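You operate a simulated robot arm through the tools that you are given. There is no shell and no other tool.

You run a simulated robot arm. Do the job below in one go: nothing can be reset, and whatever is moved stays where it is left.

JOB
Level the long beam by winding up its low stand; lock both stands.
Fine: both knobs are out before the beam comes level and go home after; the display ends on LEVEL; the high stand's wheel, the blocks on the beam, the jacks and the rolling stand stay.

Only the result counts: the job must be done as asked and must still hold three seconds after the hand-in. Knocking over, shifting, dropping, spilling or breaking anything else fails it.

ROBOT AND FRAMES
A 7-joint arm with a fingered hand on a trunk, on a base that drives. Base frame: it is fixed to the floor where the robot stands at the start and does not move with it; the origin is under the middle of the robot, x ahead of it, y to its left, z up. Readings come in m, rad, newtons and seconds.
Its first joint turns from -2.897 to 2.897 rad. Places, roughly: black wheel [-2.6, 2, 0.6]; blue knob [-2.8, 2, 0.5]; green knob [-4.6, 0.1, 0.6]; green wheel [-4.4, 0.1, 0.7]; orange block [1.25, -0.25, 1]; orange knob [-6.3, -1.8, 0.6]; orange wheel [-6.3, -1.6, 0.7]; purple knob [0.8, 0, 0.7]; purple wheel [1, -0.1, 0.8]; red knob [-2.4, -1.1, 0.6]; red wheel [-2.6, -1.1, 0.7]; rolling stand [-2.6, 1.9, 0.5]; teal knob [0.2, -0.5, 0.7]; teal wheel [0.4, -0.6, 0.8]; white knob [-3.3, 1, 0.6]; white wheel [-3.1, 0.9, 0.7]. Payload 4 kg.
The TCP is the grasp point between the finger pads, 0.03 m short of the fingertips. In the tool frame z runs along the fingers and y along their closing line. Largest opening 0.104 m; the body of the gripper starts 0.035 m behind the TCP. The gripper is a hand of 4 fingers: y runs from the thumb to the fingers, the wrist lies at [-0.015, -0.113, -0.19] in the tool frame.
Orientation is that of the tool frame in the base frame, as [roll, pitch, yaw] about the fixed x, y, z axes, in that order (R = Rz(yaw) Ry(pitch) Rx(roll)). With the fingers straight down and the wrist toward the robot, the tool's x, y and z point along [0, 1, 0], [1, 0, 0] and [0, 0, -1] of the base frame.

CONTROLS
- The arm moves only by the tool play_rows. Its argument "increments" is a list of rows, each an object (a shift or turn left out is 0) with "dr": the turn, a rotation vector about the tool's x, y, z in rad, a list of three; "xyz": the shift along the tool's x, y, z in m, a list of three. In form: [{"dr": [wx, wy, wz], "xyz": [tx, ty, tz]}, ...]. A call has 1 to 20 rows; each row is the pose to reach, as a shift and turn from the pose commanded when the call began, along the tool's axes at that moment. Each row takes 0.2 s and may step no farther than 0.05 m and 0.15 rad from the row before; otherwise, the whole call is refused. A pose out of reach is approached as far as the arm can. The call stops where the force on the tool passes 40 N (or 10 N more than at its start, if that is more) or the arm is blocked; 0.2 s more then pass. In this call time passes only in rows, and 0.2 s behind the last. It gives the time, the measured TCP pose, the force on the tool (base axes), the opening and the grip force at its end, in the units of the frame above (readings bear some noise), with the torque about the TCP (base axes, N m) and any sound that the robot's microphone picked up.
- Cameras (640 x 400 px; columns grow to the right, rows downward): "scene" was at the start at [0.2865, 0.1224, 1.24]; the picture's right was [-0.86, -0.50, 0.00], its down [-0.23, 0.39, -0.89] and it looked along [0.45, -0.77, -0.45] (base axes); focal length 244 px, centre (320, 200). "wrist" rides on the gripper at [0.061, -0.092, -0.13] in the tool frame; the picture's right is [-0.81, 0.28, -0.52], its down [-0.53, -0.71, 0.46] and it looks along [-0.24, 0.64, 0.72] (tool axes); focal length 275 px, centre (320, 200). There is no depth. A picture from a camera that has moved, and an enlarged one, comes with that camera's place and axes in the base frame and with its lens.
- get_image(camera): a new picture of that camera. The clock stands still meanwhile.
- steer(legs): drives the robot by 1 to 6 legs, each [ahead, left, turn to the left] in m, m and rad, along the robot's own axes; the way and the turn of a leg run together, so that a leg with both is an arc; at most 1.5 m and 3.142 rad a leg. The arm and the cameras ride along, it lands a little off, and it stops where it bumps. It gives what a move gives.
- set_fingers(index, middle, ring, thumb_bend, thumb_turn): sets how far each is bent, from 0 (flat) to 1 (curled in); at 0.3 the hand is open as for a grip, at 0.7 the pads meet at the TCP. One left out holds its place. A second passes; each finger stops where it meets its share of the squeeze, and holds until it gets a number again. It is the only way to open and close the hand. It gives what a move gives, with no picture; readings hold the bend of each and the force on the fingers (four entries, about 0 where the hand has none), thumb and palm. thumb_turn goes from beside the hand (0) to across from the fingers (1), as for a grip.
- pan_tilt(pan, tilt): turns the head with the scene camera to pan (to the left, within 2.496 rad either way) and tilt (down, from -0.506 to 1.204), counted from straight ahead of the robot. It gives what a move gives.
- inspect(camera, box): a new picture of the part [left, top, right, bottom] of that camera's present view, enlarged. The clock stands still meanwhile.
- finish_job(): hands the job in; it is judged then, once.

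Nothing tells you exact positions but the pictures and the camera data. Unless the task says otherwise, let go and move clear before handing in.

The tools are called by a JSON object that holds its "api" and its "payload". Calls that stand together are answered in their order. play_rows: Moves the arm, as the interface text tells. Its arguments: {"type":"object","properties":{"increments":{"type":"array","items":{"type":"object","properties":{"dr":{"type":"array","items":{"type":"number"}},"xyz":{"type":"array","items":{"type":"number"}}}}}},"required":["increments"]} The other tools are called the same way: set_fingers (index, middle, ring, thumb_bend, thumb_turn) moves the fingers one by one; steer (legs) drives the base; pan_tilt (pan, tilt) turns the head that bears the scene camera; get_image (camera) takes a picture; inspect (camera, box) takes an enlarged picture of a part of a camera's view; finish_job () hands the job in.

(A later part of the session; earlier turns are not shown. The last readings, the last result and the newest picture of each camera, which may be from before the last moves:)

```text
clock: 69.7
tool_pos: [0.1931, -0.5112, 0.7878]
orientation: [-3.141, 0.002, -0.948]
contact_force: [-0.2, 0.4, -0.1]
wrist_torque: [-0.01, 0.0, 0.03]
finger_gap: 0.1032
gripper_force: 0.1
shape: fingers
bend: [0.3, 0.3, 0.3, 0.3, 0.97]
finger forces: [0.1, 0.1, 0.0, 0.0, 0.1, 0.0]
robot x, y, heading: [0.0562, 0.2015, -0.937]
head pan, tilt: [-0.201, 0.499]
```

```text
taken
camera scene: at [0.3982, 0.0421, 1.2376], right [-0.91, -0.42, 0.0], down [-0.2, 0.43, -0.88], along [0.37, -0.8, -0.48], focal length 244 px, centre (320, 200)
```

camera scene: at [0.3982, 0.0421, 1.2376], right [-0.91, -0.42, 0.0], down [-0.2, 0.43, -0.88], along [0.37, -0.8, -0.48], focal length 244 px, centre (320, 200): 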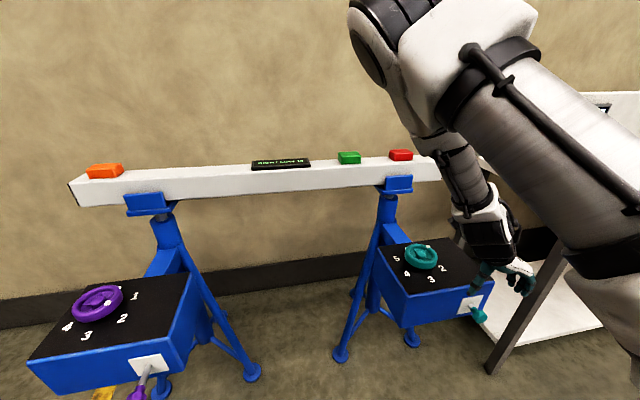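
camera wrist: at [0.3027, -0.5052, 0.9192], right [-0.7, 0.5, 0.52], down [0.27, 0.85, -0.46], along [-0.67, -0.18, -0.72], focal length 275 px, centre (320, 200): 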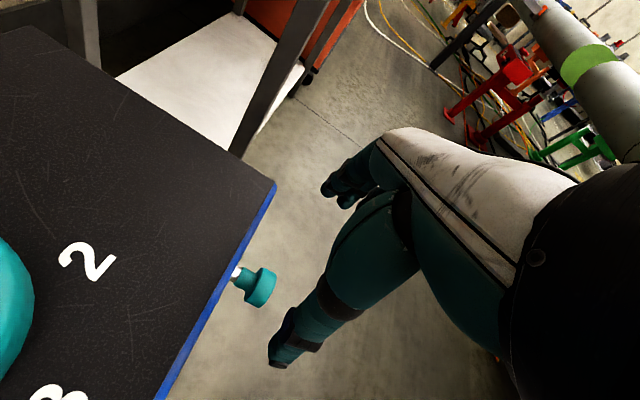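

The cap is centred laterally and 3 mm outside the TCP, as it was for the purple one. Lowering to grip height.

{"api": "play_rows", "payload": {"increments": [{"xyz": [0.002, 0, 0.03]}, {"xyz": [0.002, 0, 0.06]}, {"xyz": [0.002, 0, 0.09]}, {"xyz": [0.002, 0, 0.119]}]}}

{"api": "set_fingers", "payload": {"index": 0.7, "middle": 0.7, "thumb_bend": 0.7}}

{"api": "get_image", "payload": {"camera": "wrist"}}

{"api": "get_image", "payload": {"camera": "scene"}}

```text
clock: 70.7
tool_pos: [0.1953, -0.5155, 0.6681]
orientation: [3.139, 0.0, -0.948]
contact_force: [0.5, 0.3, -0.4]
wrist_torque: [-0.03, -0.01, -0.02]
finger_gap: 0.103
gripper_force: 0.0
shape: fingers
bend: [0.3, 0.3, 0.3, 0.3, 0.97]
finger forces: [0.1, 0.0, 0.0, 0.0, 0.1, 0.0]
robot x, y, heading: [0.0539, 0.1986, -0.933]
head pan, tilt: [-0.201, 0.499]
```

```text
clock: 71.7
tool_pos: [0.1942, -0.5156, 0.6659]
orientation: [-3.141, 0.0, -0.945]
contact_force: [1.5, 0.4, -4.5]
wrist_torque: [-0.04, 0.06, 0.1]
finger_gap: 0.0153
gripper_force: 6.2
shape: fingers
bend: [0.65, 0.68, 0.3, 0.65, 0.97]
finger forces: [3.8, 1.8, 0.1, 0.0, 7.2, 0.1]
robot x, y, heading: [0.0584, 0.1997, -0.936]
head pan, tilt: [-0.201, 0.499]
```

```text
taken
camera wrist: at [0.3042, -0.5093, 0.7992], right [-0.7, 0.5, 0.52], down [0.27, 0.85, -0.46], along [-0.67, -0.18, -0.72], focal length 275 px, centre (320, 200)
```

wrist: 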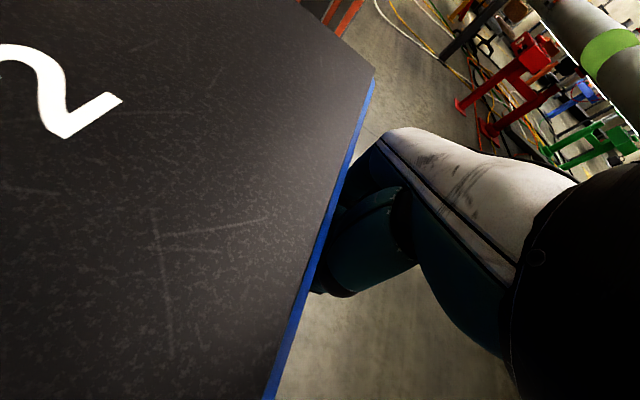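

```text
taken
camera scene: at [0.3983, 0.0418, 1.2375], right [-0.91, -0.42, 0.0], down [-0.2, 0.43, -0.88], along [0.37, -0.8, -0.48], focal length 244 px, centre (320, 200)
```

scene: 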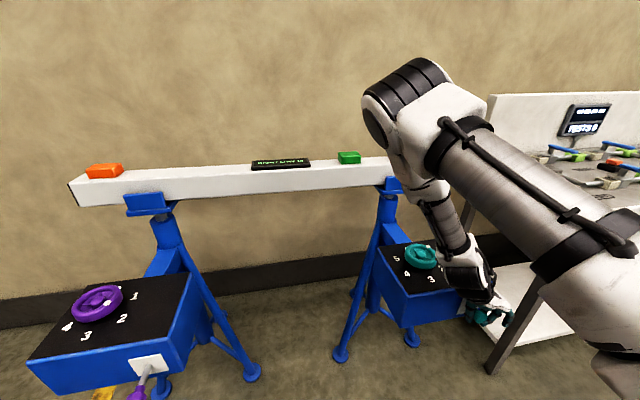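

Gripped on the teal knob. Pulling straight out in small steps.

{"api": "play_rows", "payload": {"increments": [{"xyz": [-0.006, 0, 0]}, {"xyz": [-0.012, 0, 0]}, {"xyz": [-0.018, 0, 0]}, {"xyz": [-0.024, 0, 0]}, {"xyz": [-0.03, 0, 0]}]}}

{"api": "get_image", "payload": {"camera": "wrist"}}

```text
clock: 72.9
tool_pos: [0.1772, -0.4898, 0.6696]
orientation: [3.14, 0.0, -0.949]
contact_force: [2.1, -4.1, -7.9]
wrist_torque: [-0.07, 0.02, 0.1]
finger_gap: 0.0151
gripper_force: 7.5
shape: fingers
bend: [0.66, 0.68, 0.3, 0.65, 0.97]
finger forces: [6.4, 2.6, 0.0, 0.0, 6.0, 0.1]
robot x, y, heading: [0.0583, 0.2006, -0.938]
head pan, tilt: [-0.201, 0.499]
```

```text
taken
camera wrist: at [0.2866, -0.4845, 0.7998], right [-0.7, 0.5, 0.52], down [0.27, 0.85, -0.46], along [-0.67, -0.18, -0.72], focal length 275 px, centre (320, 200)
```

wrist: 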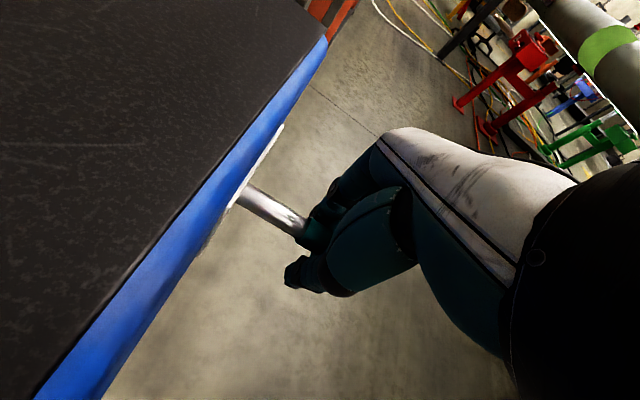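

It's sliding out well. I'll pull a bit more to make sure it's at its stop, as with the other.

{"api": "play_rows", "payload": {"increments": [{"xyz": [-0.004, 0, 0]}, {"xyz": [-0.008, 0, 0]}, {"xyz": [-0.012, 0, 0]}]}}

{"api": "get_image", "payload": {"camera": "wrist"}}

```text
clock: 73.7
tool_pos: [0.1702, -0.4805, 0.67]
orientation: [3.139, 0.0, -0.947]
contact_force: [8.8, -8.9, -3.9]
wrist_torque: [-0.02, -0.02, 0.02]
finger_gap: 0.0186
gripper_force: 7.9
shape: fingers
bend: [0.63, 0.7, 0.3, 0.65, 0.95]
finger forces: [7.1, 0.1, 0.0, 0.1, 8.4, 0.0]
robot x, y, heading: [0.0575, 0.1983, -0.94]
head pan, tilt: [-0.201, 0.499]
```

```text
taken
camera wrist: at [0.2794, -0.4749, 0.8006], right [-0.7, 0.5, 0.52], down [0.27, 0.85, -0.46], along [-0.67, -0.18, -0.72], focal length 275 px, centre (320, 200)
```

wrist: 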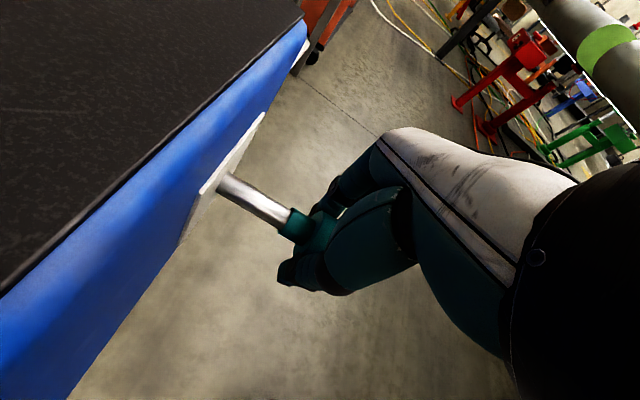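

The pull force rises and the fingers begin to slip, so the teal knob is at its stop. I'll open and lift straight up.

{"api": "set_fingers", "payload": {"index": 0.3, "middle": 0.3, "thumb_bend": 0.3}}

{"api": "play_rows", "payload": {"increments": [{"xyz": [0, 0, -0.03]}, {"xyz": [0, 0, -0.07]}, {"xyz": [0, 0, -0.11]}, {"xyz": [0.01, 0, -0.15]}, {"xyz": [0.03, 0, -0.19]}, {"xyz": [0.05, 0, -0.23]}, {"xyz": [0.07, 0, -0.27]}, {"xyz": [0.1, 0, -0.3]}]}}

{"api": "get_image", "payload": {"camera": "wrist"}}

{"api": "get_image", "payload": {"camera": "scene"}}

```text
clock: 74.7
tool_pos: [0.1698, -0.4798, 0.6698]
orientation: [3.141, 0.001, -0.946]
contact_force: [0.6, 0.2, 0.1]
wrist_torque: [0.02, 0.01, -0.01]
finger_gap: 0.1026
gripper_force: 0.0
shape: fingers
bend: [0.3, 0.3, 0.3, 0.3, 0.97]
finger forces: [0.1, 0.1, 0.0, 0.1, 0.1, 0.1]
robot x, y, heading: [0.0565, 0.1965, -0.94]
head pan, tilt: [-0.201, 0.499]
```

```text
clock: 76.5
tool_pos: [0.227, -0.5597, 0.9687]
orientation: [3.139, 0.004, -0.947]
contact_force: [-0.5, 0.0, -0.2]
wrist_torque: [-0.03, -0.01, 0.02]
finger_gap: 0.1028
gripper_force: 0.0
shape: fingers
bend: [0.3, 0.3, 0.3, 0.3, 0.97]
finger forces: [0.0, 0.0, 0.0, 0.1, 0.0, 0.1]
robot x, y, heading: [0.0581, 0.1977, -0.937]
head pan, tilt: [-0.201, 0.499]
```

```text
taken
camera wrist: at [0.3369, -0.5547, 1.1004], right [-0.7, 0.5, 0.52], down [0.27, 0.85, -0.46], along [-0.67, -0.18, -0.72], focal length 275 px, centre (320, 200)
```

wrist: 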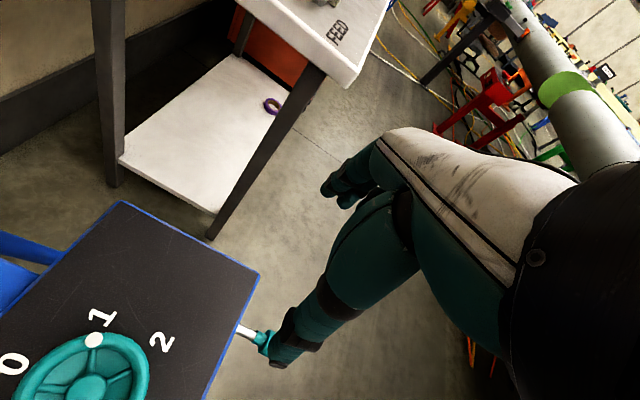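

```text
taken
camera scene: at [0.3982, 0.0419, 1.2375], right [-0.91, -0.42, 0.0], down [-0.2, 0.43, -0.88], along [0.37, -0.8, -0.48], focal length 244 px, centre (320, 200)
```

scene: 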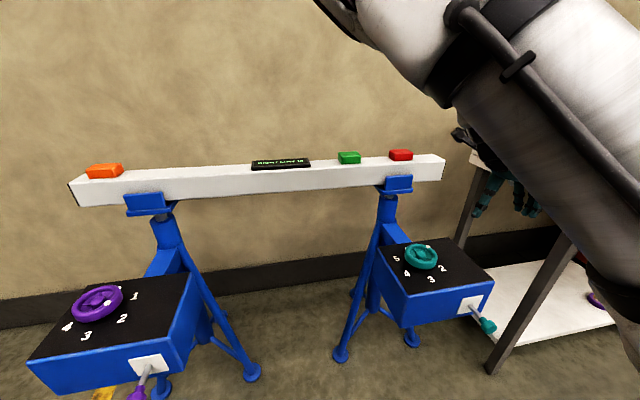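

Both knobs are out. Next I'll measure the teal wheel from both cameras.

{"api": "inspect", "payload": {"camera": "wrist", "box": [0, 290, 200, 400]}}

{"api": "inspect", "payload": {"camera": "scene", "box": [385, 230, 465, 290]}}

```text
3.20 times, centred on (100, 345) of wrist
camera zoom: at [0.3369, -0.5547, 1.1004], right [-0.7, 0.5, 0.52], down [0.27, 0.85, -0.46], along [-0.67, -0.18, -0.72], focal length 881 px, centre (1024, -264)
```

zoom: 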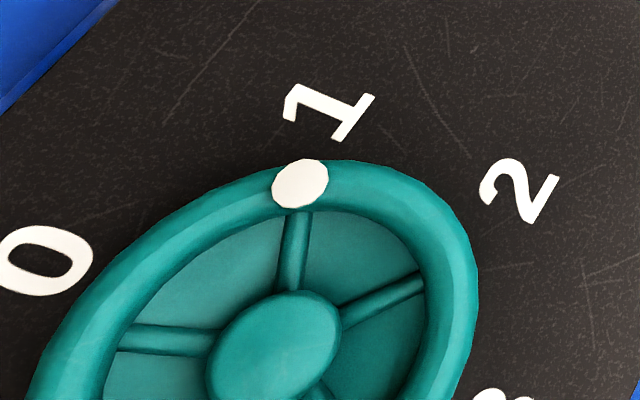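

```text
6.67 times, centred on (425, 260) of scene
camera zoom: at [0.3982, 0.0419, 1.2375], right [-0.91, -0.42, 0.0], down [-0.2, 0.43, -0.88], along [0.37, -0.8, -0.48], focal length 1626 px, centre (-380, -200)
```

zoom: 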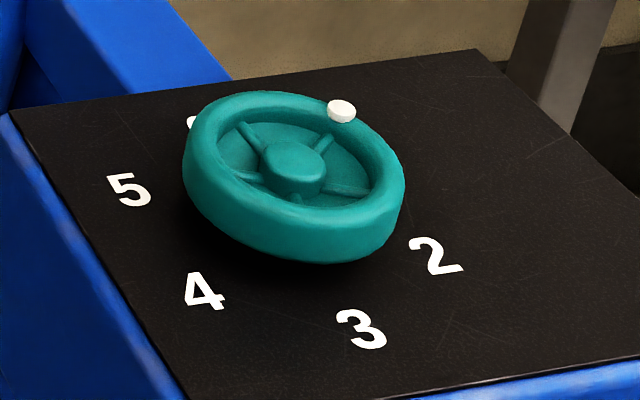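

The teal wheel hub is at about (0.361, -0.558), wheel about 92 mm across. I'll move the hand above it, still high.

{"api": "play_rows", "payload": {"increments": [{"xyz": [0.02, -0.028, 0.01]}, {"xyz": [0.04, -0.055, 0.02]}, {"xyz": [0.06, -0.083, 0.04]}, {"xyz": [0.077, -0.11, 0.07]}]}}

{"api": "get_image", "payload": {"camera": "wrist"}}

{"api": "get_image", "payload": {"camera": "scene"}}

```text
clock: 77.5
tool_pos: [0.3592, -0.5588, 0.8986]
orientation: [3.14, 0.001, -0.947]
contact_force: [0.2, -0.4, 0.1]
wrist_torque: [0.01, -0.05, 0.02]
finger_gap: 0.1027
gripper_force: 0.0
shape: fingers
bend: [0.3, 0.3, 0.3, 0.3, 0.97]
finger forces: [0.0, 0.0, 0.0, 0.0, 0.1, 0.0]
robot x, y, heading: [0.06, 0.198, -0.936]
head pan, tilt: [-0.201, 0.499]
```

```text
taken
camera wrist: at [0.4685, -0.5539, 1.0288], right [-0.7, 0.5, 0.52], down [0.27, 0.85, -0.46], along [-0.67, -0.18, -0.72], focal length 275 px, centre (320, 200)
```

wrist: 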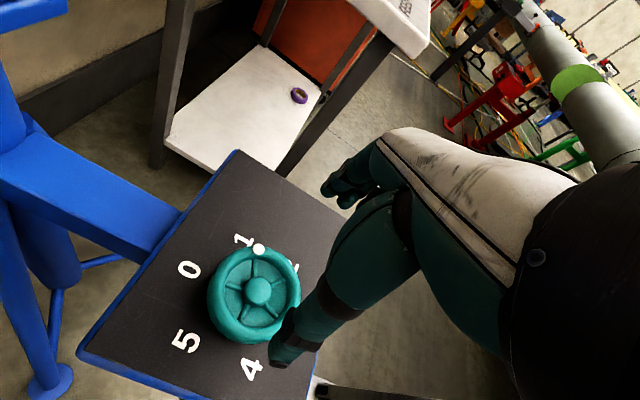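

```text
taken
camera scene: at [0.398, 0.0418, 1.2376], right [-0.91, -0.42, 0.0], down [-0.2, 0.43, -0.88], along [0.37, -0.8, -0.48], focal length 244 px, centre (320, 200)
```

scene: 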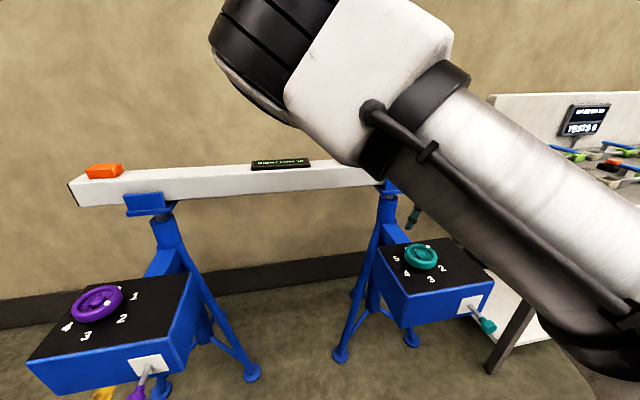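

The wrist camera has a good view of the wheel. I'll zoom for its centre and size.

{"api": "inspect", "payload": {"camera": "wrist", "box": [180, 220, 330, 370]}}

```text
2.67 times, centred on (255, 295) of wrist
camera zoom: at [0.4685, -0.5539, 1.0288], right [-0.7, 0.5, 0.52], down [0.27, 0.85, -0.46], along [-0.67, -0.18, -0.72], focal length 734 px, centre (493, -53)
```

zoom: 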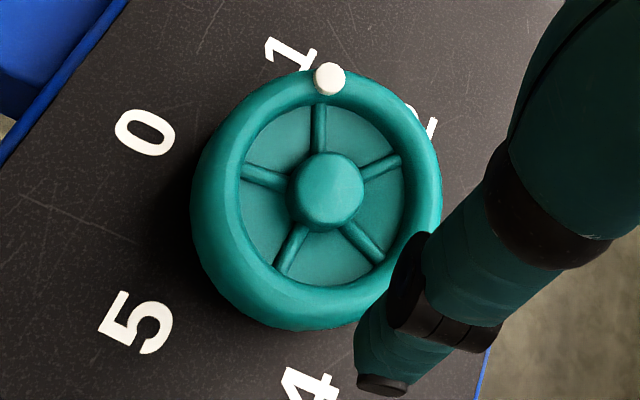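

The wheel's centre is near (0.3615, -0.557), diameter about 88 mm. I'll centre and lower the open hand around it to just above the box top.

{"api": "play_rows", "payload": {"increments": [{"xyz": [0, -0.003, 0.03]}, {"xyz": [0, -0.003, 0.06]}, {"xyz": [0, -0.003, 0.085]}, {"xyz": [0, -0.003, 0.105]}]}}

{"api": "get_image", "payload": {"camera": "wrist"}}

{"api": "inspect", "payload": {"camera": "scene", "box": [370, 200, 480, 300]}}

```text
clock: 78.5
tool_pos: [0.3617, -0.5567, 0.7932]
orientation: [3.138, 0.002, -0.948]
contact_force: [-0.4, -0.4, 0.5]
wrist_torque: [0.0, 0.02, -0.01]
finger_gap: 0.1027
gripper_force: 0.1
shape: fingers
bend: [0.3, 0.3, 0.3, 0.3, 0.97]
finger forces: [0.1, 0.1, 0.1, 0.0, 0.0, 0.1]
robot x, y, heading: [0.0551, 0.1993, -0.938]
head pan, tilt: [-0.201, 0.499]
```

```text
taken
camera wrist: at [0.472, -0.5513, 0.9237], right [-0.7, 0.5, 0.52], down [0.27, 0.85, -0.46], along [-0.67, -0.18, -0.72], focal length 275 px, centre (320, 200)
```

wrist: 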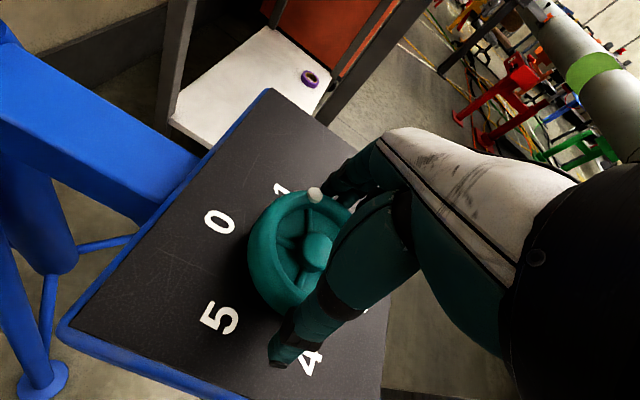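

```text
4.00 times, centred on (425, 250) of scene
camera zoom: at [0.3982, 0.042, 1.2376], right [-0.91, -0.42, 0.0], down [-0.2, 0.43, -0.88], along [0.37, -0.8, -0.48], focal length 976 px, centre (-100, 0)
```

zoom: 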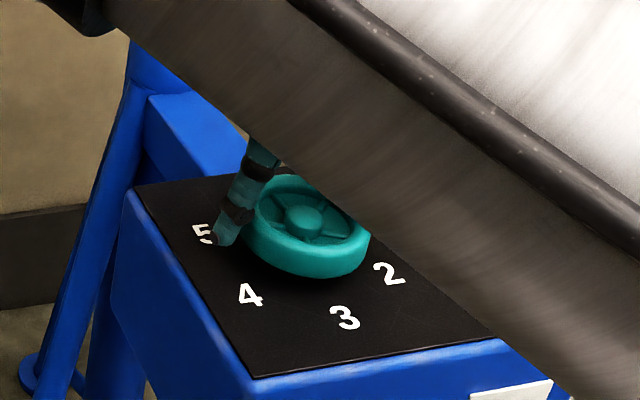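

The hand surrounds the wheel, centred within a couple of millimetres. I'll lower 4 mm more and close all fingers on the rim.

{"api": "play_rows", "payload": {"increments": [{"xyz": [0, 0, 0.004]}]}}

{"api": "set_fingers", "payload": {"index": 0.7, "middle": 0.7, "ring": 0.7, "thumb_bend": 0.7}}

{"api": "get_image", "payload": {"camera": "wrist"}}

{"api": "inspect", "payload": {"camera": "scene", "box": [370, 200, 480, 300]}}

```text
clock: 78.9
tool_pos: [0.3625, -0.5585, 0.7894]
orientation: [3.14, 0.001, -0.949]
contact_force: [-0.3, -0.6, 0.4]
wrist_torque: [-0.01, 0.01, 0.02]
finger_gap: 0.1029
gripper_force: 0.1
shape: fingers
bend: [0.3, 0.3, 0.3, 0.3, 0.97]
finger forces: [0.0, 0.0, 0.0, 0.0, 0.0, 0.0]
robot x, y, heading: [0.0557, 0.1977, -0.935]
head pan, tilt: [-0.201, 0.499]
```

```text
clock: 79.9
tool_pos: [0.3613, -0.5574, 0.7896]
orientation: [3.139, 0.001, -0.948]
contact_force: [-14.4, 4.0, 12.3]
wrist_torque: [0.0, 0.36, -0.01]
finger_gap: 0.0815
gripper_force: 33.8
shape: fingers
bend: [0.32, 0.44, 0.51, 0.46, 0.95]
finger forces: [14.1, 11.4, 10.5, 0.0, 32.1, 0.0]
robot x, y, heading: [0.0559, 0.1971, -0.94]
head pan, tilt: [-0.201, 0.499]
```

```text
taken
camera wrist: at [0.4711, -0.5512, 0.9207], right [-0.69, 0.5, 0.52], down [0.27, 0.85, -0.46], along [-0.67, -0.18, -0.72], focal length 275 px, centre (320, 200)
```

wrist: 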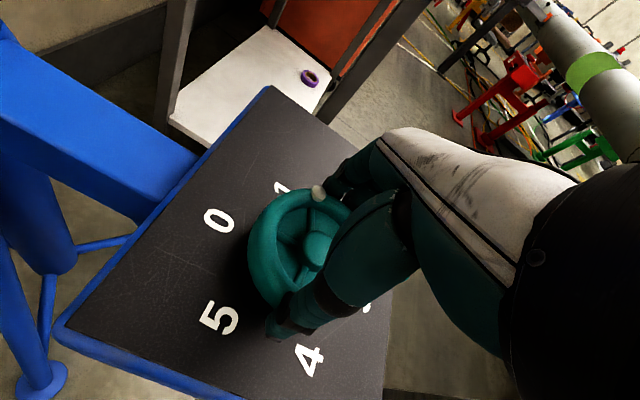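

```text
4.00 times, centred on (425, 250) of scene
camera zoom: at [0.3976, 0.0424, 1.2378], right [-0.91, -0.42, 0.0], down [-0.2, 0.43, -0.88], along [0.37, -0.8, -0.48], focal length 976 px, centre (-100, 0)
```

zoom: 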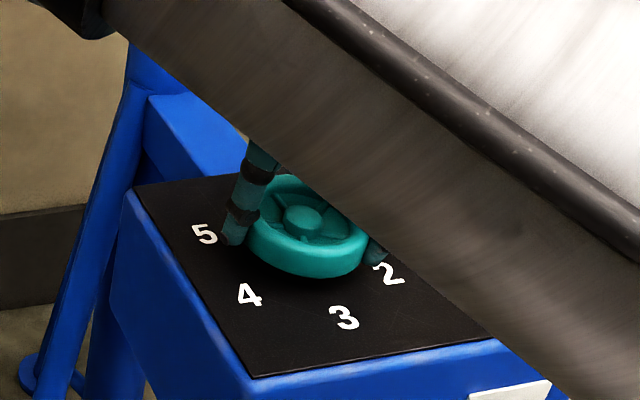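

The wheel is firmly gripped (thumb 32 N). I'll turn counter-clockwise by a small test angle and read the display.

{"api": "play_rows", "payload": {"increments": [{"dr": [0, 0, -0.08]}, {"dr": [0, 0, -0.16]}, {"dr": [0, 0, -0.24]}, {"dr": [0, 0, -0.32]}, {"dr": [0, 0, -0.4]}]}}

{"api": "get_image", "payload": {"camera": "wrist"}}

{"api": "inspect", "payload": {"camera": "scene", "box": [240, 140, 340, 180]}}

{"api": "get_image", "payload": {"camera": "scene"}}

```text
clock: 81.1
tool_pos: [0.3625, -0.5573, 0.7903]
orientation: [3.14, -0.001, -0.547]
contact_force: [-21.1, 2.7, 16.3]
wrist_torque: [-0.02, 0.43, -0.05]
finger_gap: 0.0808
gripper_force: 36.7
shape: fingers
bend: [0.31, 0.43, 0.5, 0.47, 0.96]
finger forces: [13.9, 12.7, 13.4, 0.1, 33.5, 0.1]
robot x, y, heading: [0.0563, 0.1959, -0.94]
head pan, tilt: [-0.201, 0.499]
```

```text
taken
camera wrist: at [0.4619, -0.5089, 0.9207], right [-0.83, 0.19, 0.52], down [-0.08, 0.89, -0.46], along [-0.54, -0.42, -0.72], focal length 275 px, centre (320, 200)
```

wrist: 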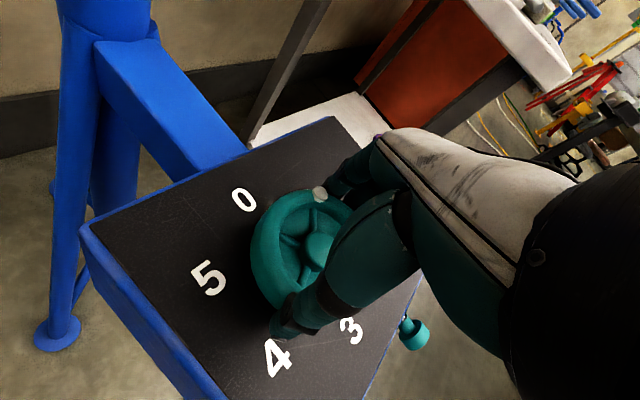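

```text
6.40 times, centred on (290, 160) of scene
camera zoom: at [0.3974, 0.0424, 1.2379], right [-0.91, -0.42, 0.0], down [-0.2, 0.43, -0.88], along [0.37, -0.8, -0.48], focal length 1561 px, centre (512, 456)
```

zoom: 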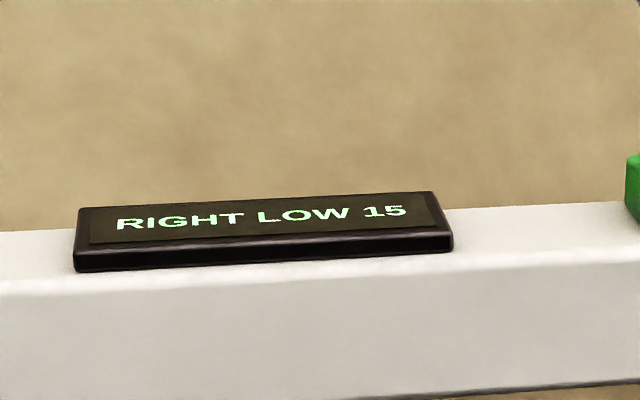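

```text
taken
camera scene: at [0.3974, 0.0424, 1.2379], right [-0.91, -0.42, 0.0], down [-0.2, 0.43, -0.88], along [0.37, -0.8, -0.48], focal length 244 px, centre (320, 200)
```

scene: 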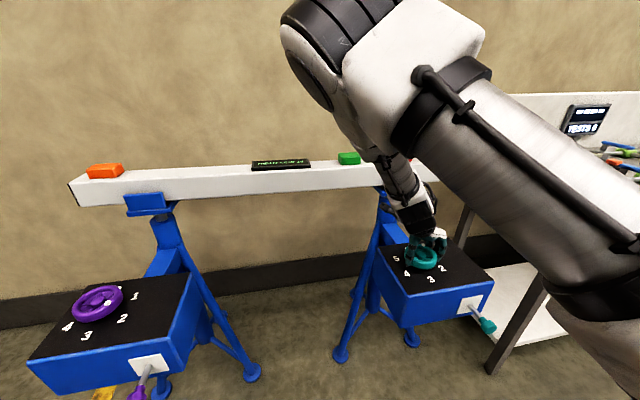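

Counter-clockwise made it worse (10 → 15), so clockwise raises, about 12.5 units per radian. I'll release, lift a little, turn the hand 1.2 rad counter-clockwise, and regrip for a clockwise stroke.

{"api": "set_fingers", "payload": {"index": 0.3, "middle": 0.3, "ring": 0.3, "thumb_bend": 0.3}}

{"api": "play_rows", "payload": {"increments": [{"xyz": [0, 0, -0.025]}, {"xyz": [0, 0, -0.05]}, {"xyz": [0, 0, -0.05], "dr": [0, 0, -0.13]}, {"xyz": [0, 0, -0.05], "dr": [0, 0, -0.26]}, {"xyz": [0, 0, -0.05], "dr": [0, 0, -0.39]}, {"xyz": [0, 0, -0.05], "dr": [0, 0, -0.52]}, {"xyz": [0, 0, -0.05], "dr": [0, 0, -0.65]}, {"xyz": [0, 0, -0.05], "dr": [0, 0, -0.78]}, {"xyz": [0, 0, -0.05], "dr": [0, 0, -0.91]}, {"xyz": [0, 0, -0.05], "dr": [0, 0, -1.04]}, {"xyz": [0, 0, -0.05], "dr": [0, 0, -1.17]}, {"xyz": [0, 0, -0.05], "dr": [0, 0, -1.25]}]}}

{"api": "get_image", "payload": {"camera": "wrist"}}

{"api": "inspect", "payload": {"camera": "scene", "box": [240, 140, 340, 180]}}

{"api": "get_image", "payload": {"camera": "scene"}}

```text
clock: 82.1
tool_pos: [0.363, -0.5569, 0.7886]
orientation: [3.14, 0.002, -0.548]
contact_force: [0.8, 0.0, 0.1]
wrist_torque: [0.0, 0.01, -0.02]
finger_gap: 0.1028
gripper_force: 0.0
shape: fingers
bend: [0.3, 0.3, 0.3, 0.3, 0.98]
finger forces: [0.2, 0.0, 0.0, 0.0, 0.0, 0.0]
robot x, y, heading: [0.0574, 0.194, -0.939]
head pan, tilt: [-0.201, 0.499]
```

```text
clock: 84.7
tool_pos: [0.3653, -0.5569, 0.8393]
orientation: [-3.139, 0.002, 0.705]
contact_force: [0.7, 0.4, -2.0]
wrist_torque: [0.06, -0.01, 0.01]
finger_gap: 0.1032
gripper_force: 0.1
shape: fingers
bend: [0.3, 0.3, 0.3, 0.3, 0.98]
finger forces: [0.0, 0.0, 0.0, 0.0, 0.0, 0.1]
robot x, y, heading: [0.0531, 0.1988, -0.937]
head pan, tilt: [-0.201, 0.499]
```

```text
taken
camera wrist: at [0.3508, -0.4456, 0.9705], right [-0.44, -0.73, 0.52], down [-0.87, 0.2, -0.45], along [0.23, -0.65, -0.72], focal length 275 px, centre (320, 200)
```

wrist: 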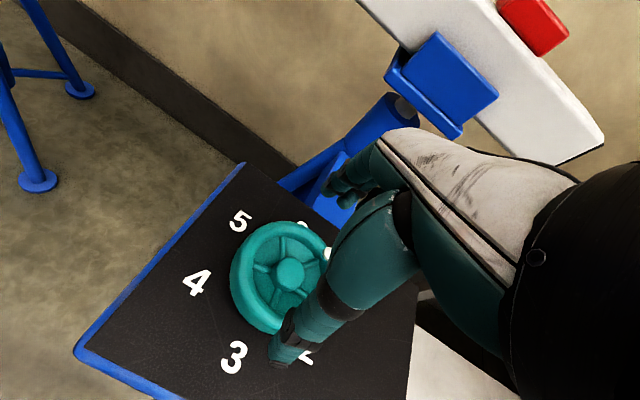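

```text
6.40 times, centred on (290, 160) of scene
camera zoom: at [0.3983, 0.042, 1.2375], right [-0.91, -0.42, 0.0], down [-0.2, 0.43, -0.88], along [0.37, -0.8, -0.48], focal length 1561 px, centre (512, 456)
```

zoom: 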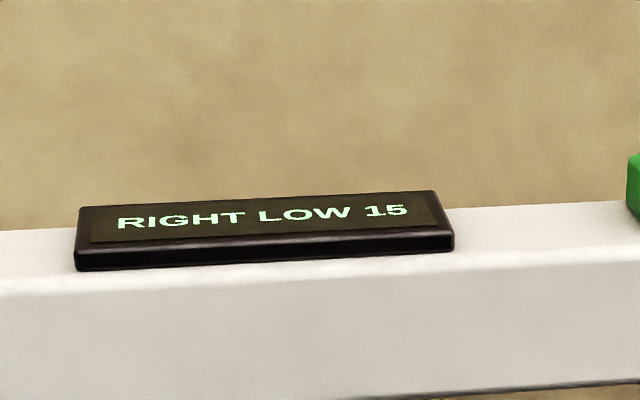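

```text
taken
camera scene: at [0.3983, 0.042, 1.2375], right [-0.91, -0.42, 0.0], down [-0.2, 0.43, -0.88], along [0.37, -0.8, -0.48], focal length 244 px, centre (320, 200)
```

scene: 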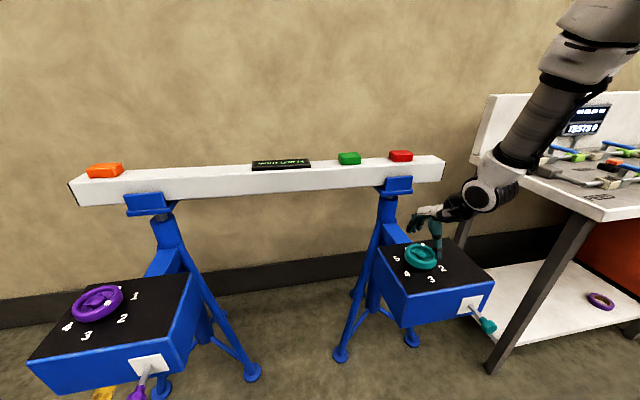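

The display still says 15 and the wheel holds by itself. The hand is aligned over the hub; I'll lower it and grip again.

{"api": "play_rows", "payload": {"increments": [{"xyz": [0, 0, 0.025]}, {"xyz": [0, 0, 0.05]}]}}

{"api": "get_image", "payload": {"camera": "wrist"}}

{"api": "set_fingers", "payload": {"index": 0.7, "middle": 0.7, "ring": 0.7, "thumb_bend": 0.7}}

{"api": "get_image", "payload": {"camera": "wrist"}}

{"api": "inspect", "payload": {"camera": "scene", "box": [240, 140, 340, 180]}}

```text
clock: 85.3
tool_pos: [0.3627, -0.5567, 0.789]
orientation: [3.14, 0.002, 0.703]
contact_force: [-0.2, 0.5, 0.2]
wrist_torque: [-0.03, -0.01, 0.01]
finger_gap: 0.103
gripper_force: 0.0
shape: fingers
bend: [0.3, 0.3, 0.3, 0.3, 0.98]
finger forces: [0.1, 0.0, 0.1, 0.0, 0.0, 0.0]
robot x, y, heading: [0.055, 0.1969, -0.942]
head pan, tilt: [-0.201, 0.499]
```

```text
taken
camera wrist: at [0.3501, -0.4461, 0.9198], right [-0.44, -0.73, 0.52], down [-0.87, 0.2, -0.45], along [0.23, -0.65, -0.72], focal length 275 px, centre (320, 200)
```

wrist: 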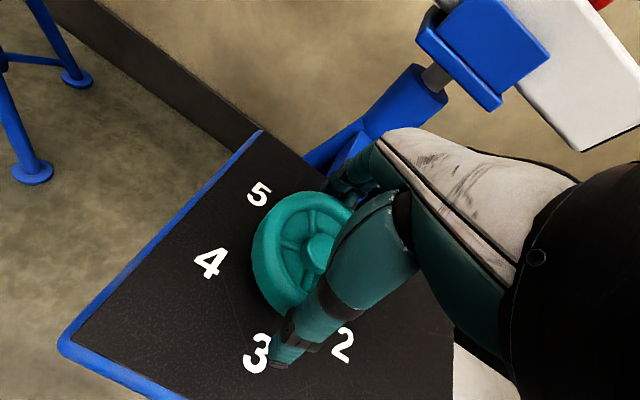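

```text
clock: 86.3
tool_pos: [0.3632, -0.5591, 0.7899]
orientation: [-3.142, 0.0, 0.703]
contact_force: [-4.2, -11.7, 12.2]
wrist_torque: [-0.29, 0.03, 0.01]
finger_gap: 0.0809
gripper_force: 34.9
shape: fingers
bend: [0.34, 0.45, 0.5, 0.46, 0.95]
finger forces: [13.9, 11.9, 11.2, 0.0, 33.3, 0.0]
robot x, y, heading: [0.0577, 0.1984, -0.936]
head pan, tilt: [-0.201, 0.499]
```

```text
taken
camera wrist: at [0.3498, -0.447, 0.9203], right [-0.44, -0.73, 0.52], down [-0.87, 0.2, -0.46], along [0.23, -0.65, -0.72], focal length 275 px, centre (320, 200)
```

wrist: 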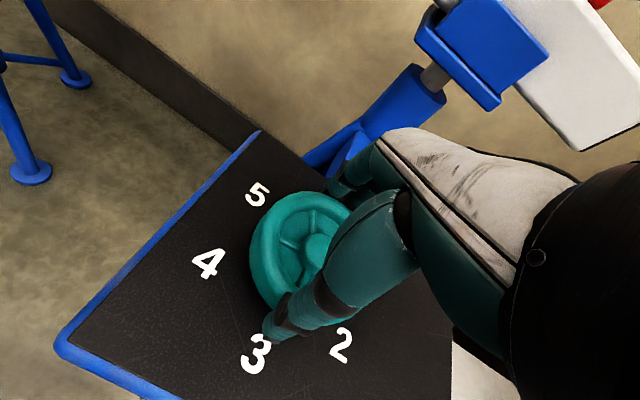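

```text
6.40 times, centred on (290, 160) of scene
camera zoom: at [0.3979, 0.0418, 1.2376], right [-0.91, -0.42, 0.0], down [-0.2, 0.43, -0.88], along [0.37, -0.8, -0.48], focal length 1561 px, centre (512, 456)
```

zoom: 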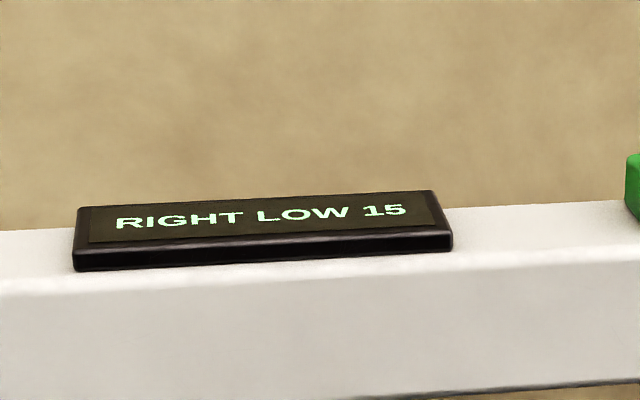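

Gripped again. Now turning clockwise 0.8 rad, then I'll read the display.

{"api": "play_rows", "payload": {"increments": [{"dr": [0, 0, 0.08]}, {"dr": [0, 0, 0.16]}, {"dr": [0, 0, 0.24]}, {"dr": [0, 0, 0.32]}, {"dr": [0, 0, 0.4]}, {"dr": [0, 0, 0.48]}, {"dr": [0, 0, 0.56]}, {"dr": [0, 0, 0.64]}, {"dr": [0, 0, 0.72]}, {"dr": [0, 0, 0.8]}]}}

{"api": "get_image", "payload": {"camera": "wrist"}}

{"api": "get_image", "payload": {"camera": "scene"}}

{"api": "inspect", "payload": {"camera": "scene", "box": [240, 140, 340, 180]}}

```text
clock: 88.5
tool_pos: [0.3617, -0.5575, 0.7893]
orientation: [3.141, 0.002, -0.099]
contact_force: [-9.7, -12.2, 6.6]
wrist_torque: [-0.29, 0.24, 0.03]
finger_gap: 0.08
gripper_force: 34.4
shape: fingers
bend: [0.32, 0.44, 0.49, 0.49, 0.95]
finger forces: [16.1, 12.4, 11.9, 0.0, 28.8, 0.0]
robot x, y, heading: [0.0573, 0.2003, -0.939]
head pan, tilt: [-0.201, 0.499]
```

```text
taken
camera wrist: at [0.4319, -0.4707, 0.9206], right [-0.83, -0.19, 0.52], down [-0.46, 0.76, -0.45], along [-0.31, -0.62, -0.72], focal length 275 px, centre (320, 200)
```

wrist: 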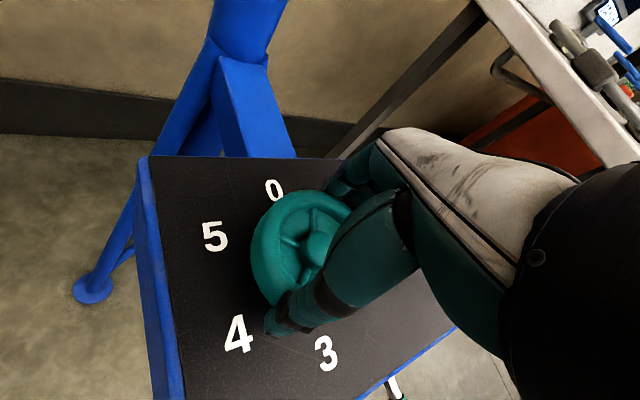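

```text
taken
camera scene: at [0.3978, 0.0416, 1.2376], right [-0.91, -0.42, 0.0], down [-0.2, 0.43, -0.88], along [0.37, -0.8, -0.48], focal length 244 px, centre (320, 200)
```

scene: 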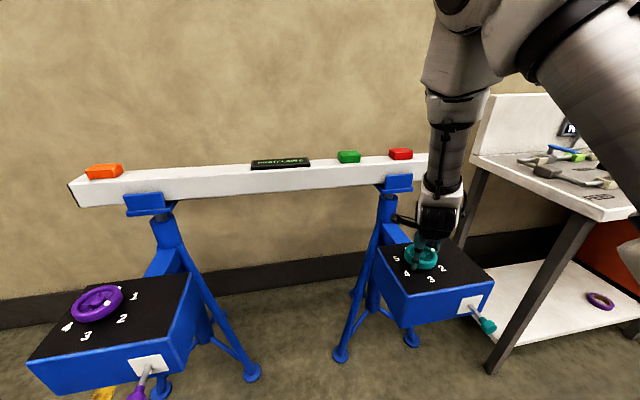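

```text
6.40 times, centred on (290, 160) of scene
camera zoom: at [0.3978, 0.0416, 1.2376], right [-0.91, -0.42, 0.0], down [-0.2, 0.43, -0.88], along [0.37, -0.8, -0.48], focal length 1561 px, centre (512, 456)
```

zoom: 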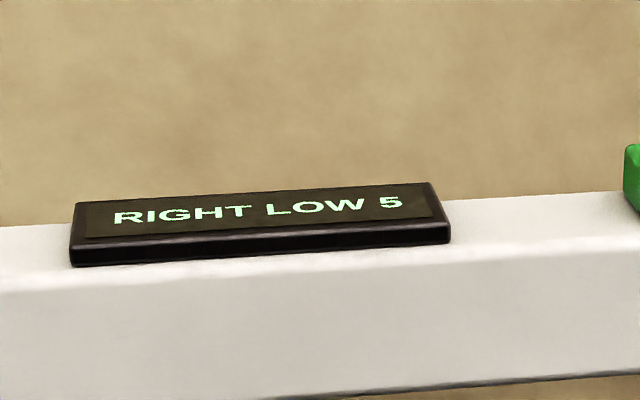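

Now it reads "RIGHT LOW 5". About 0.4 rad more; I'll turn 0.32 and read again.

{"api": "play_rows", "payload": {"increments": [{"dr": [0, 0, 0.08]}, {"dr": [0, 0, 0.16]}, {"dr": [0, 0, 0.24]}, {"dr": [0, 0, 0.32]}]}}

{"api": "inspect", "payload": {"camera": "scene", "box": [240, 140, 340, 180]}}

```text
clock: 89.5
tool_pos: [0.3614, -0.5584, 0.7889]
orientation: [-3.141, 0.001, -0.419]
contact_force: [-12.1, -6.4, 13.5]
wrist_torque: [-0.1, 0.24, -0.01]
finger_gap: 0.0802
gripper_force: 35.7
shape: fingers
bend: [0.32, 0.44, 0.49, 0.49, 0.95]
finger forces: [15.3, 11.9, 11.9, 0.0, 31.8, 0.0]
robot x, y, heading: [0.0579, 0.198, -0.943]
head pan, tilt: [-0.201, 0.499]
```

```text
6.40 times, centred on (290, 160) of scene
camera zoom: at [0.3976, 0.042, 1.2377], right [-0.91, -0.42, 0.0], down [-0.2, 0.43, -0.88], along [0.37, -0.8, -0.48], focal length 1561 px, centre (512, 456)
```

zoom: 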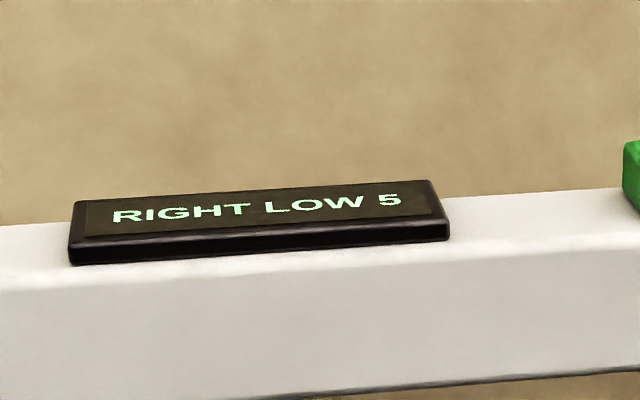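

It still reads 5, so the display seems to show steps of 5. I'll keep turning clockwise in small amounts, reading each time.

{"api": "play_rows", "payload": {"increments": [{"dr": [0, 0, 0.05]}, {"dr": [0, 0, 0.1]}]}}

{"api": "inspect", "payload": {"camera": "scene", "box": [240, 140, 340, 180]}}

{"api": "get_image", "payload": {"camera": "wrist"}}

```text
clock: 90.1
tool_pos: [0.3629, -0.5578, 0.7904]
orientation: [3.138, 0.0, -0.519]
contact_force: [-14.0, -7.8, 16.8]
wrist_torque: [-0.07, 0.23, 0.0]
finger_gap: 0.0799
gripper_force: 36.9
shape: fingers
bend: [0.32, 0.44, 0.49, 0.5, 0.95]
finger forces: [16.2, 12.3, 12.1, 0.0, 32.3, 0.0]
robot x, y, heading: [0.0565, 0.1992, -0.937]
head pan, tilt: [-0.201, 0.499]
```

```text
6.40 times, centred on (290, 160) of scene
camera zoom: at [0.3976, 0.0421, 1.2378], right [-0.91, -0.42, 0.0], down [-0.2, 0.43, -0.88], along [0.37, -0.8, -0.48], focal length 1561 px, centre (512, 456)
```

zoom: 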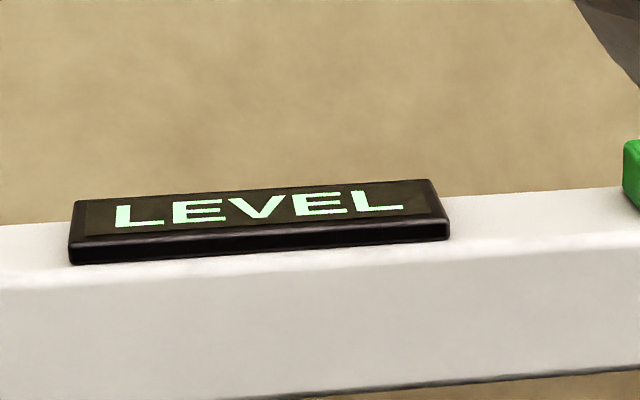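

```text
taken
camera wrist: at [0.4608, -0.5064, 0.9204], right [-0.84, 0.16, 0.52], down [-0.11, 0.88, -0.46], along [-0.53, -0.44, -0.72], focal length 275 px, centre (320, 200)
```

wrist: 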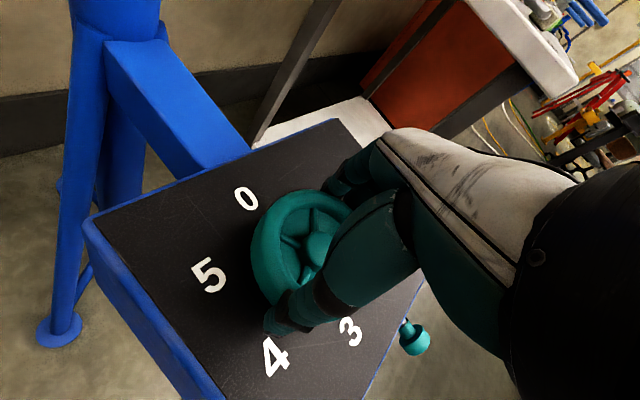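

The display now reads LEVEL. To sit a little deeper inside the level band than its edge, I'll turn 0.03 rad more and recheck.

{"api": "play_rows", "payload": {"increments": [{"dr": [0, 0, 0.03]}]}}

{"api": "inspect", "payload": {"camera": "scene", "box": [240, 140, 340, 180]}}

```text
clock: 90.5
tool_pos: [0.3633, -0.5582, 0.7893]
orientation: [3.14, 0.002, -0.549]
contact_force: [-14.3, -6.5, 17.9]
wrist_torque: [-0.05, 0.22, 0.02]
finger_gap: 0.0799
gripper_force: 36.4
shape: fingers
bend: [0.32, 0.44, 0.49, 0.5, 0.95]
finger forces: [16.2, 12.3, 12.2, 0.0, 32.5, 0.1]
robot x, y, heading: [0.0571, 0.1957, -0.933]
head pan, tilt: [-0.201, 0.499]
```

```text
6.40 times, centred on (290, 160) of scene
camera zoom: at [0.3976, 0.0422, 1.2378], right [-0.91, -0.42, 0.0], down [-0.2, 0.43, -0.88], along [0.37, -0.8, -0.48], focal length 1561 px, centre (512, 456)
```

zoom: 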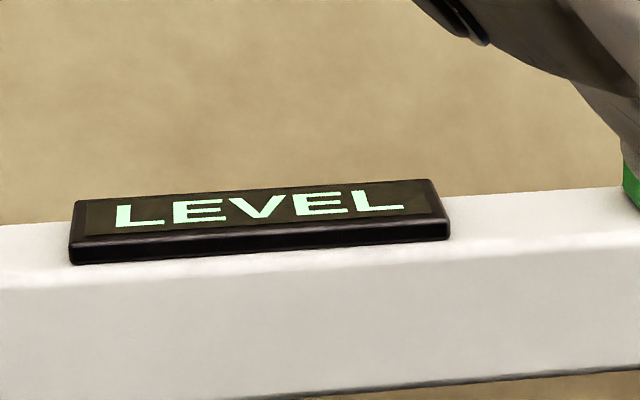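

Still LEVEL. I'll open the hand and lift off the wheel carefully, then check the display again.

{"api": "set_fingers", "payload": {"index": 0.3, "middle": 0.3, "ring": 0.3, "thumb_bend": 0.3}}

{"api": "inspect", "payload": {"camera": "scene", "box": [240, 140, 340, 180]}}

{"api": "play_rows", "payload": {"increments": [{"xyz": [0, 0, -0.03]}, {"xyz": [0, 0, -0.06]}, {"xyz": [0, 0, -0.1]}, {"xyz": [0, 0, -0.14]}]}}

{"api": "inspect", "payload": {"camera": "scene", "box": [240, 140, 340, 180]}}

{"api": "get_image", "payload": {"camera": "scene"}}

{"api": "get_image", "payload": {"camera": "wrist"}}

```text
clock: 91.5
tool_pos: [0.3641, -0.5578, 0.7893]
orientation: [-3.141, 0.001, -0.549]
contact_force: [-0.3, 0.3, -0.5]
wrist_torque: [-0.03, 0.0, 0.03]
finger_gap: 0.1027
gripper_force: 0.0
shape: fingers
bend: [0.3, 0.3, 0.3, 0.3, 0.97]
finger forces: [0.0, 0.0, 0.0, 0.0, 0.1, 0.0]
robot x, y, heading: [0.0545, 0.2003, -0.939]
head pan, tilt: [-0.201, 0.499]
```

```text
6.40 times, centred on (290, 160) of scene
camera zoom: at [0.3983, 0.0419, 1.2375], right [-0.91, -0.42, 0.0], down [-0.2, 0.43, -0.88], along [0.37, -0.8, -0.48], focal length 1561 px, centre (512, 456)
```

zoom: 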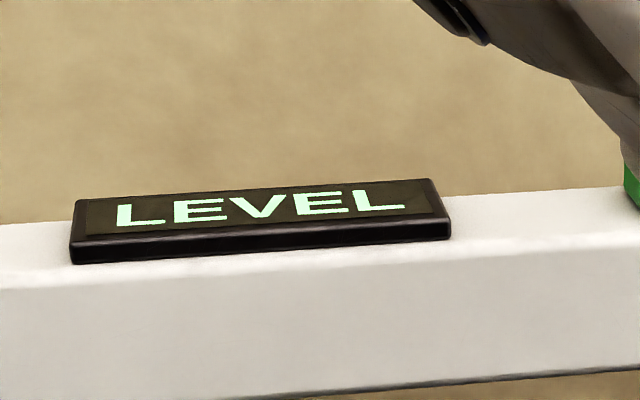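

```text
clock: 92.5
tool_pos: [0.3635, -0.5556, 0.9284]
orientation: [3.14, 0.003, -0.548]
contact_force: [-0.1, 0.9, -0.7]
wrist_torque: [0.03, 0.0, 0.01]
finger_gap: 0.1029
gripper_force: 0.1
shape: fingers
bend: [0.3, 0.3, 0.3, 0.3, 0.97]
finger forces: [0.1, 0.0, 0.0, 0.1, 0.1, 0.0]
robot x, y, heading: [0.0588, 0.1956, -0.936]
head pan, tilt: [-0.201, 0.499]
```

```text
6.40 times, centred on (290, 160) of scene
camera zoom: at [0.3984, 0.0417, 1.2375], right [-0.91, -0.42, 0.0], down [-0.2, 0.43, -0.88], along [0.37, -0.8, -0.48], focal length 1561 px, centre (512, 456)
```

zoom: 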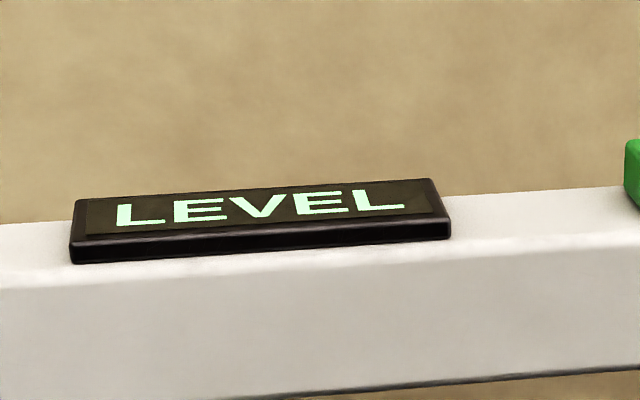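

```text
taken
camera scene: at [0.3984, 0.0417, 1.2375], right [-0.91, -0.42, 0.0], down [-0.2, 0.43, -0.88], along [0.37, -0.8, -0.48], focal length 244 px, centre (320, 200)
```

scene: 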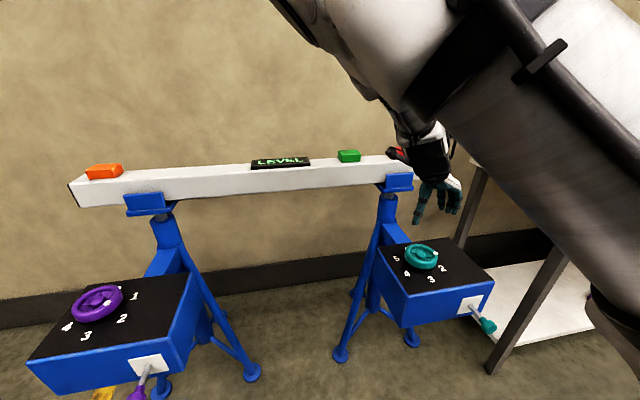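

```text
taken
camera wrist: at [0.4635, -0.5082, 1.0594], right [-0.83, 0.19, 0.52], down [-0.09, 0.89, -0.45], along [-0.55, -0.42, -0.72], focal length 275 px, centre (320, 200)
```

wrist: 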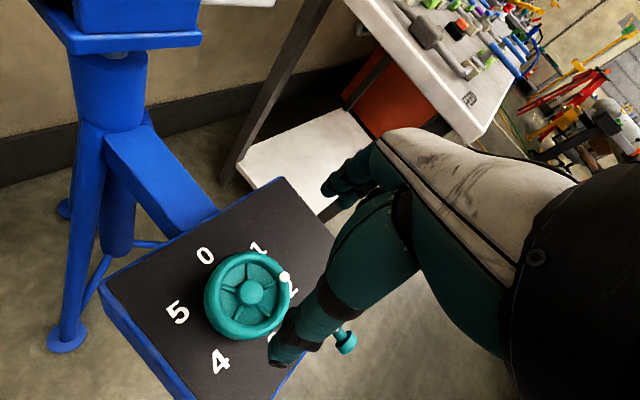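

LEVEL holds with the hand off. Next the teal knob goes home: I'll back the robot up 8 cm for working room and look at the knob again.

{"api": "play_rows", "payload": {"increments": [{"xyz": [0, 0, -0.04], "dr": [0, 0, 0.1]}, {"xyz": [0, 0, -0.08], "dr": [0, 0, 0.2]}, {"xyz": [0, 0, -0.1], "dr": [0, 0, 0.3]}, {"xyz": [0, 0, -0.1], "dr": [0, 0, 0.399]}]}}

{"api": "steer", "payload": {"legs": [[-0.08, 0, -0.008]]}}

{"api": "get_image", "payload": {"camera": "scene"}}

{"api": "get_image", "payload": {"camera": "wrist"}}

```text
clock: 93.5
tool_pos: [0.3647, -0.5564, 1.0306]
orientation: [3.139, 0.0, -0.949]
contact_force: [0.6, -1.0, -0.1]
wrist_torque: [0.0, -0.03, 0.02]
finger_gap: 0.1031
gripper_force: 0.1
shape: fingers
bend: [0.3, 0.3, 0.3, 0.3, 0.97]
finger forces: [0.0, 0.1, 0.1, 0.1, 0.0, 0.0]
robot x, y, heading: [0.0541, 0.1988, -0.943]
head pan, tilt: [-0.201, 0.499]
```

```text
clock: 94.5
tool_pos: [0.3128, -0.4948, 1.0298]
orientation: [3.14, 0.001, -0.953]
contact_force: [-0.3, 0.0, -0.4]
wrist_torque: [-0.06, 0.03, -0.01]
finger_gap: 0.1031
gripper_force: 0.0
shape: fingers
bend: [0.3, 0.3, 0.3, 0.3, 0.97]
finger forces: [0.1, 0.1, 0.0, 0.1, 0.0, 0.1]
robot x, y, heading: [0.0066, 0.258, -0.945]
head pan, tilt: [-0.201, 0.499]
```

```text
taken
camera scene: at [0.3503, 0.1038, 1.2375], right [-0.91, -0.41, 0.0], down [-0.2, 0.44, -0.88], along [0.36, -0.8, -0.48], focal length 244 px, centre (320, 200)
```

scene: 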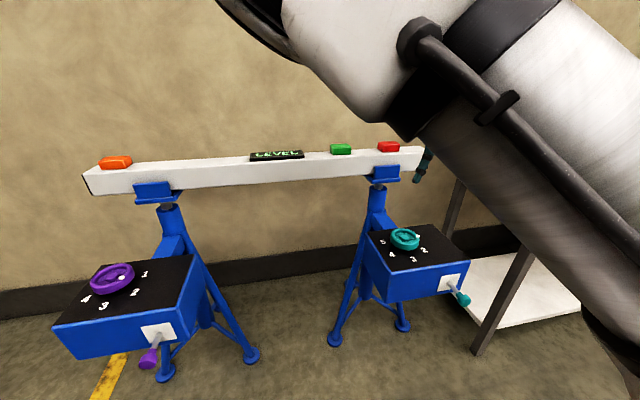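

```text
taken
camera wrist: at [0.4216, -0.4901, 1.1605], right [-0.69, 0.5, 0.52], down [0.27, 0.85, -0.46], along [-0.67, -0.17, -0.72], focal length 275 px, centre (320, 200)
```

wrist: 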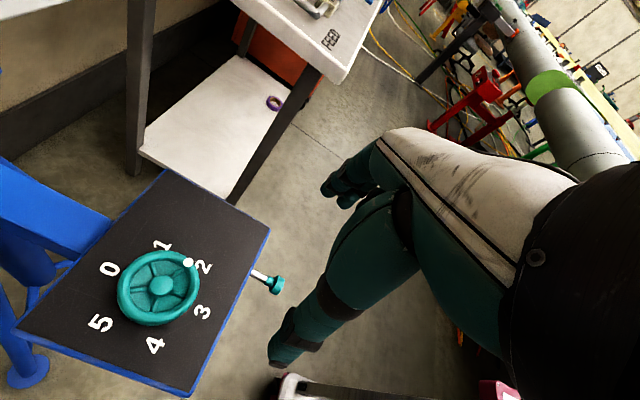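

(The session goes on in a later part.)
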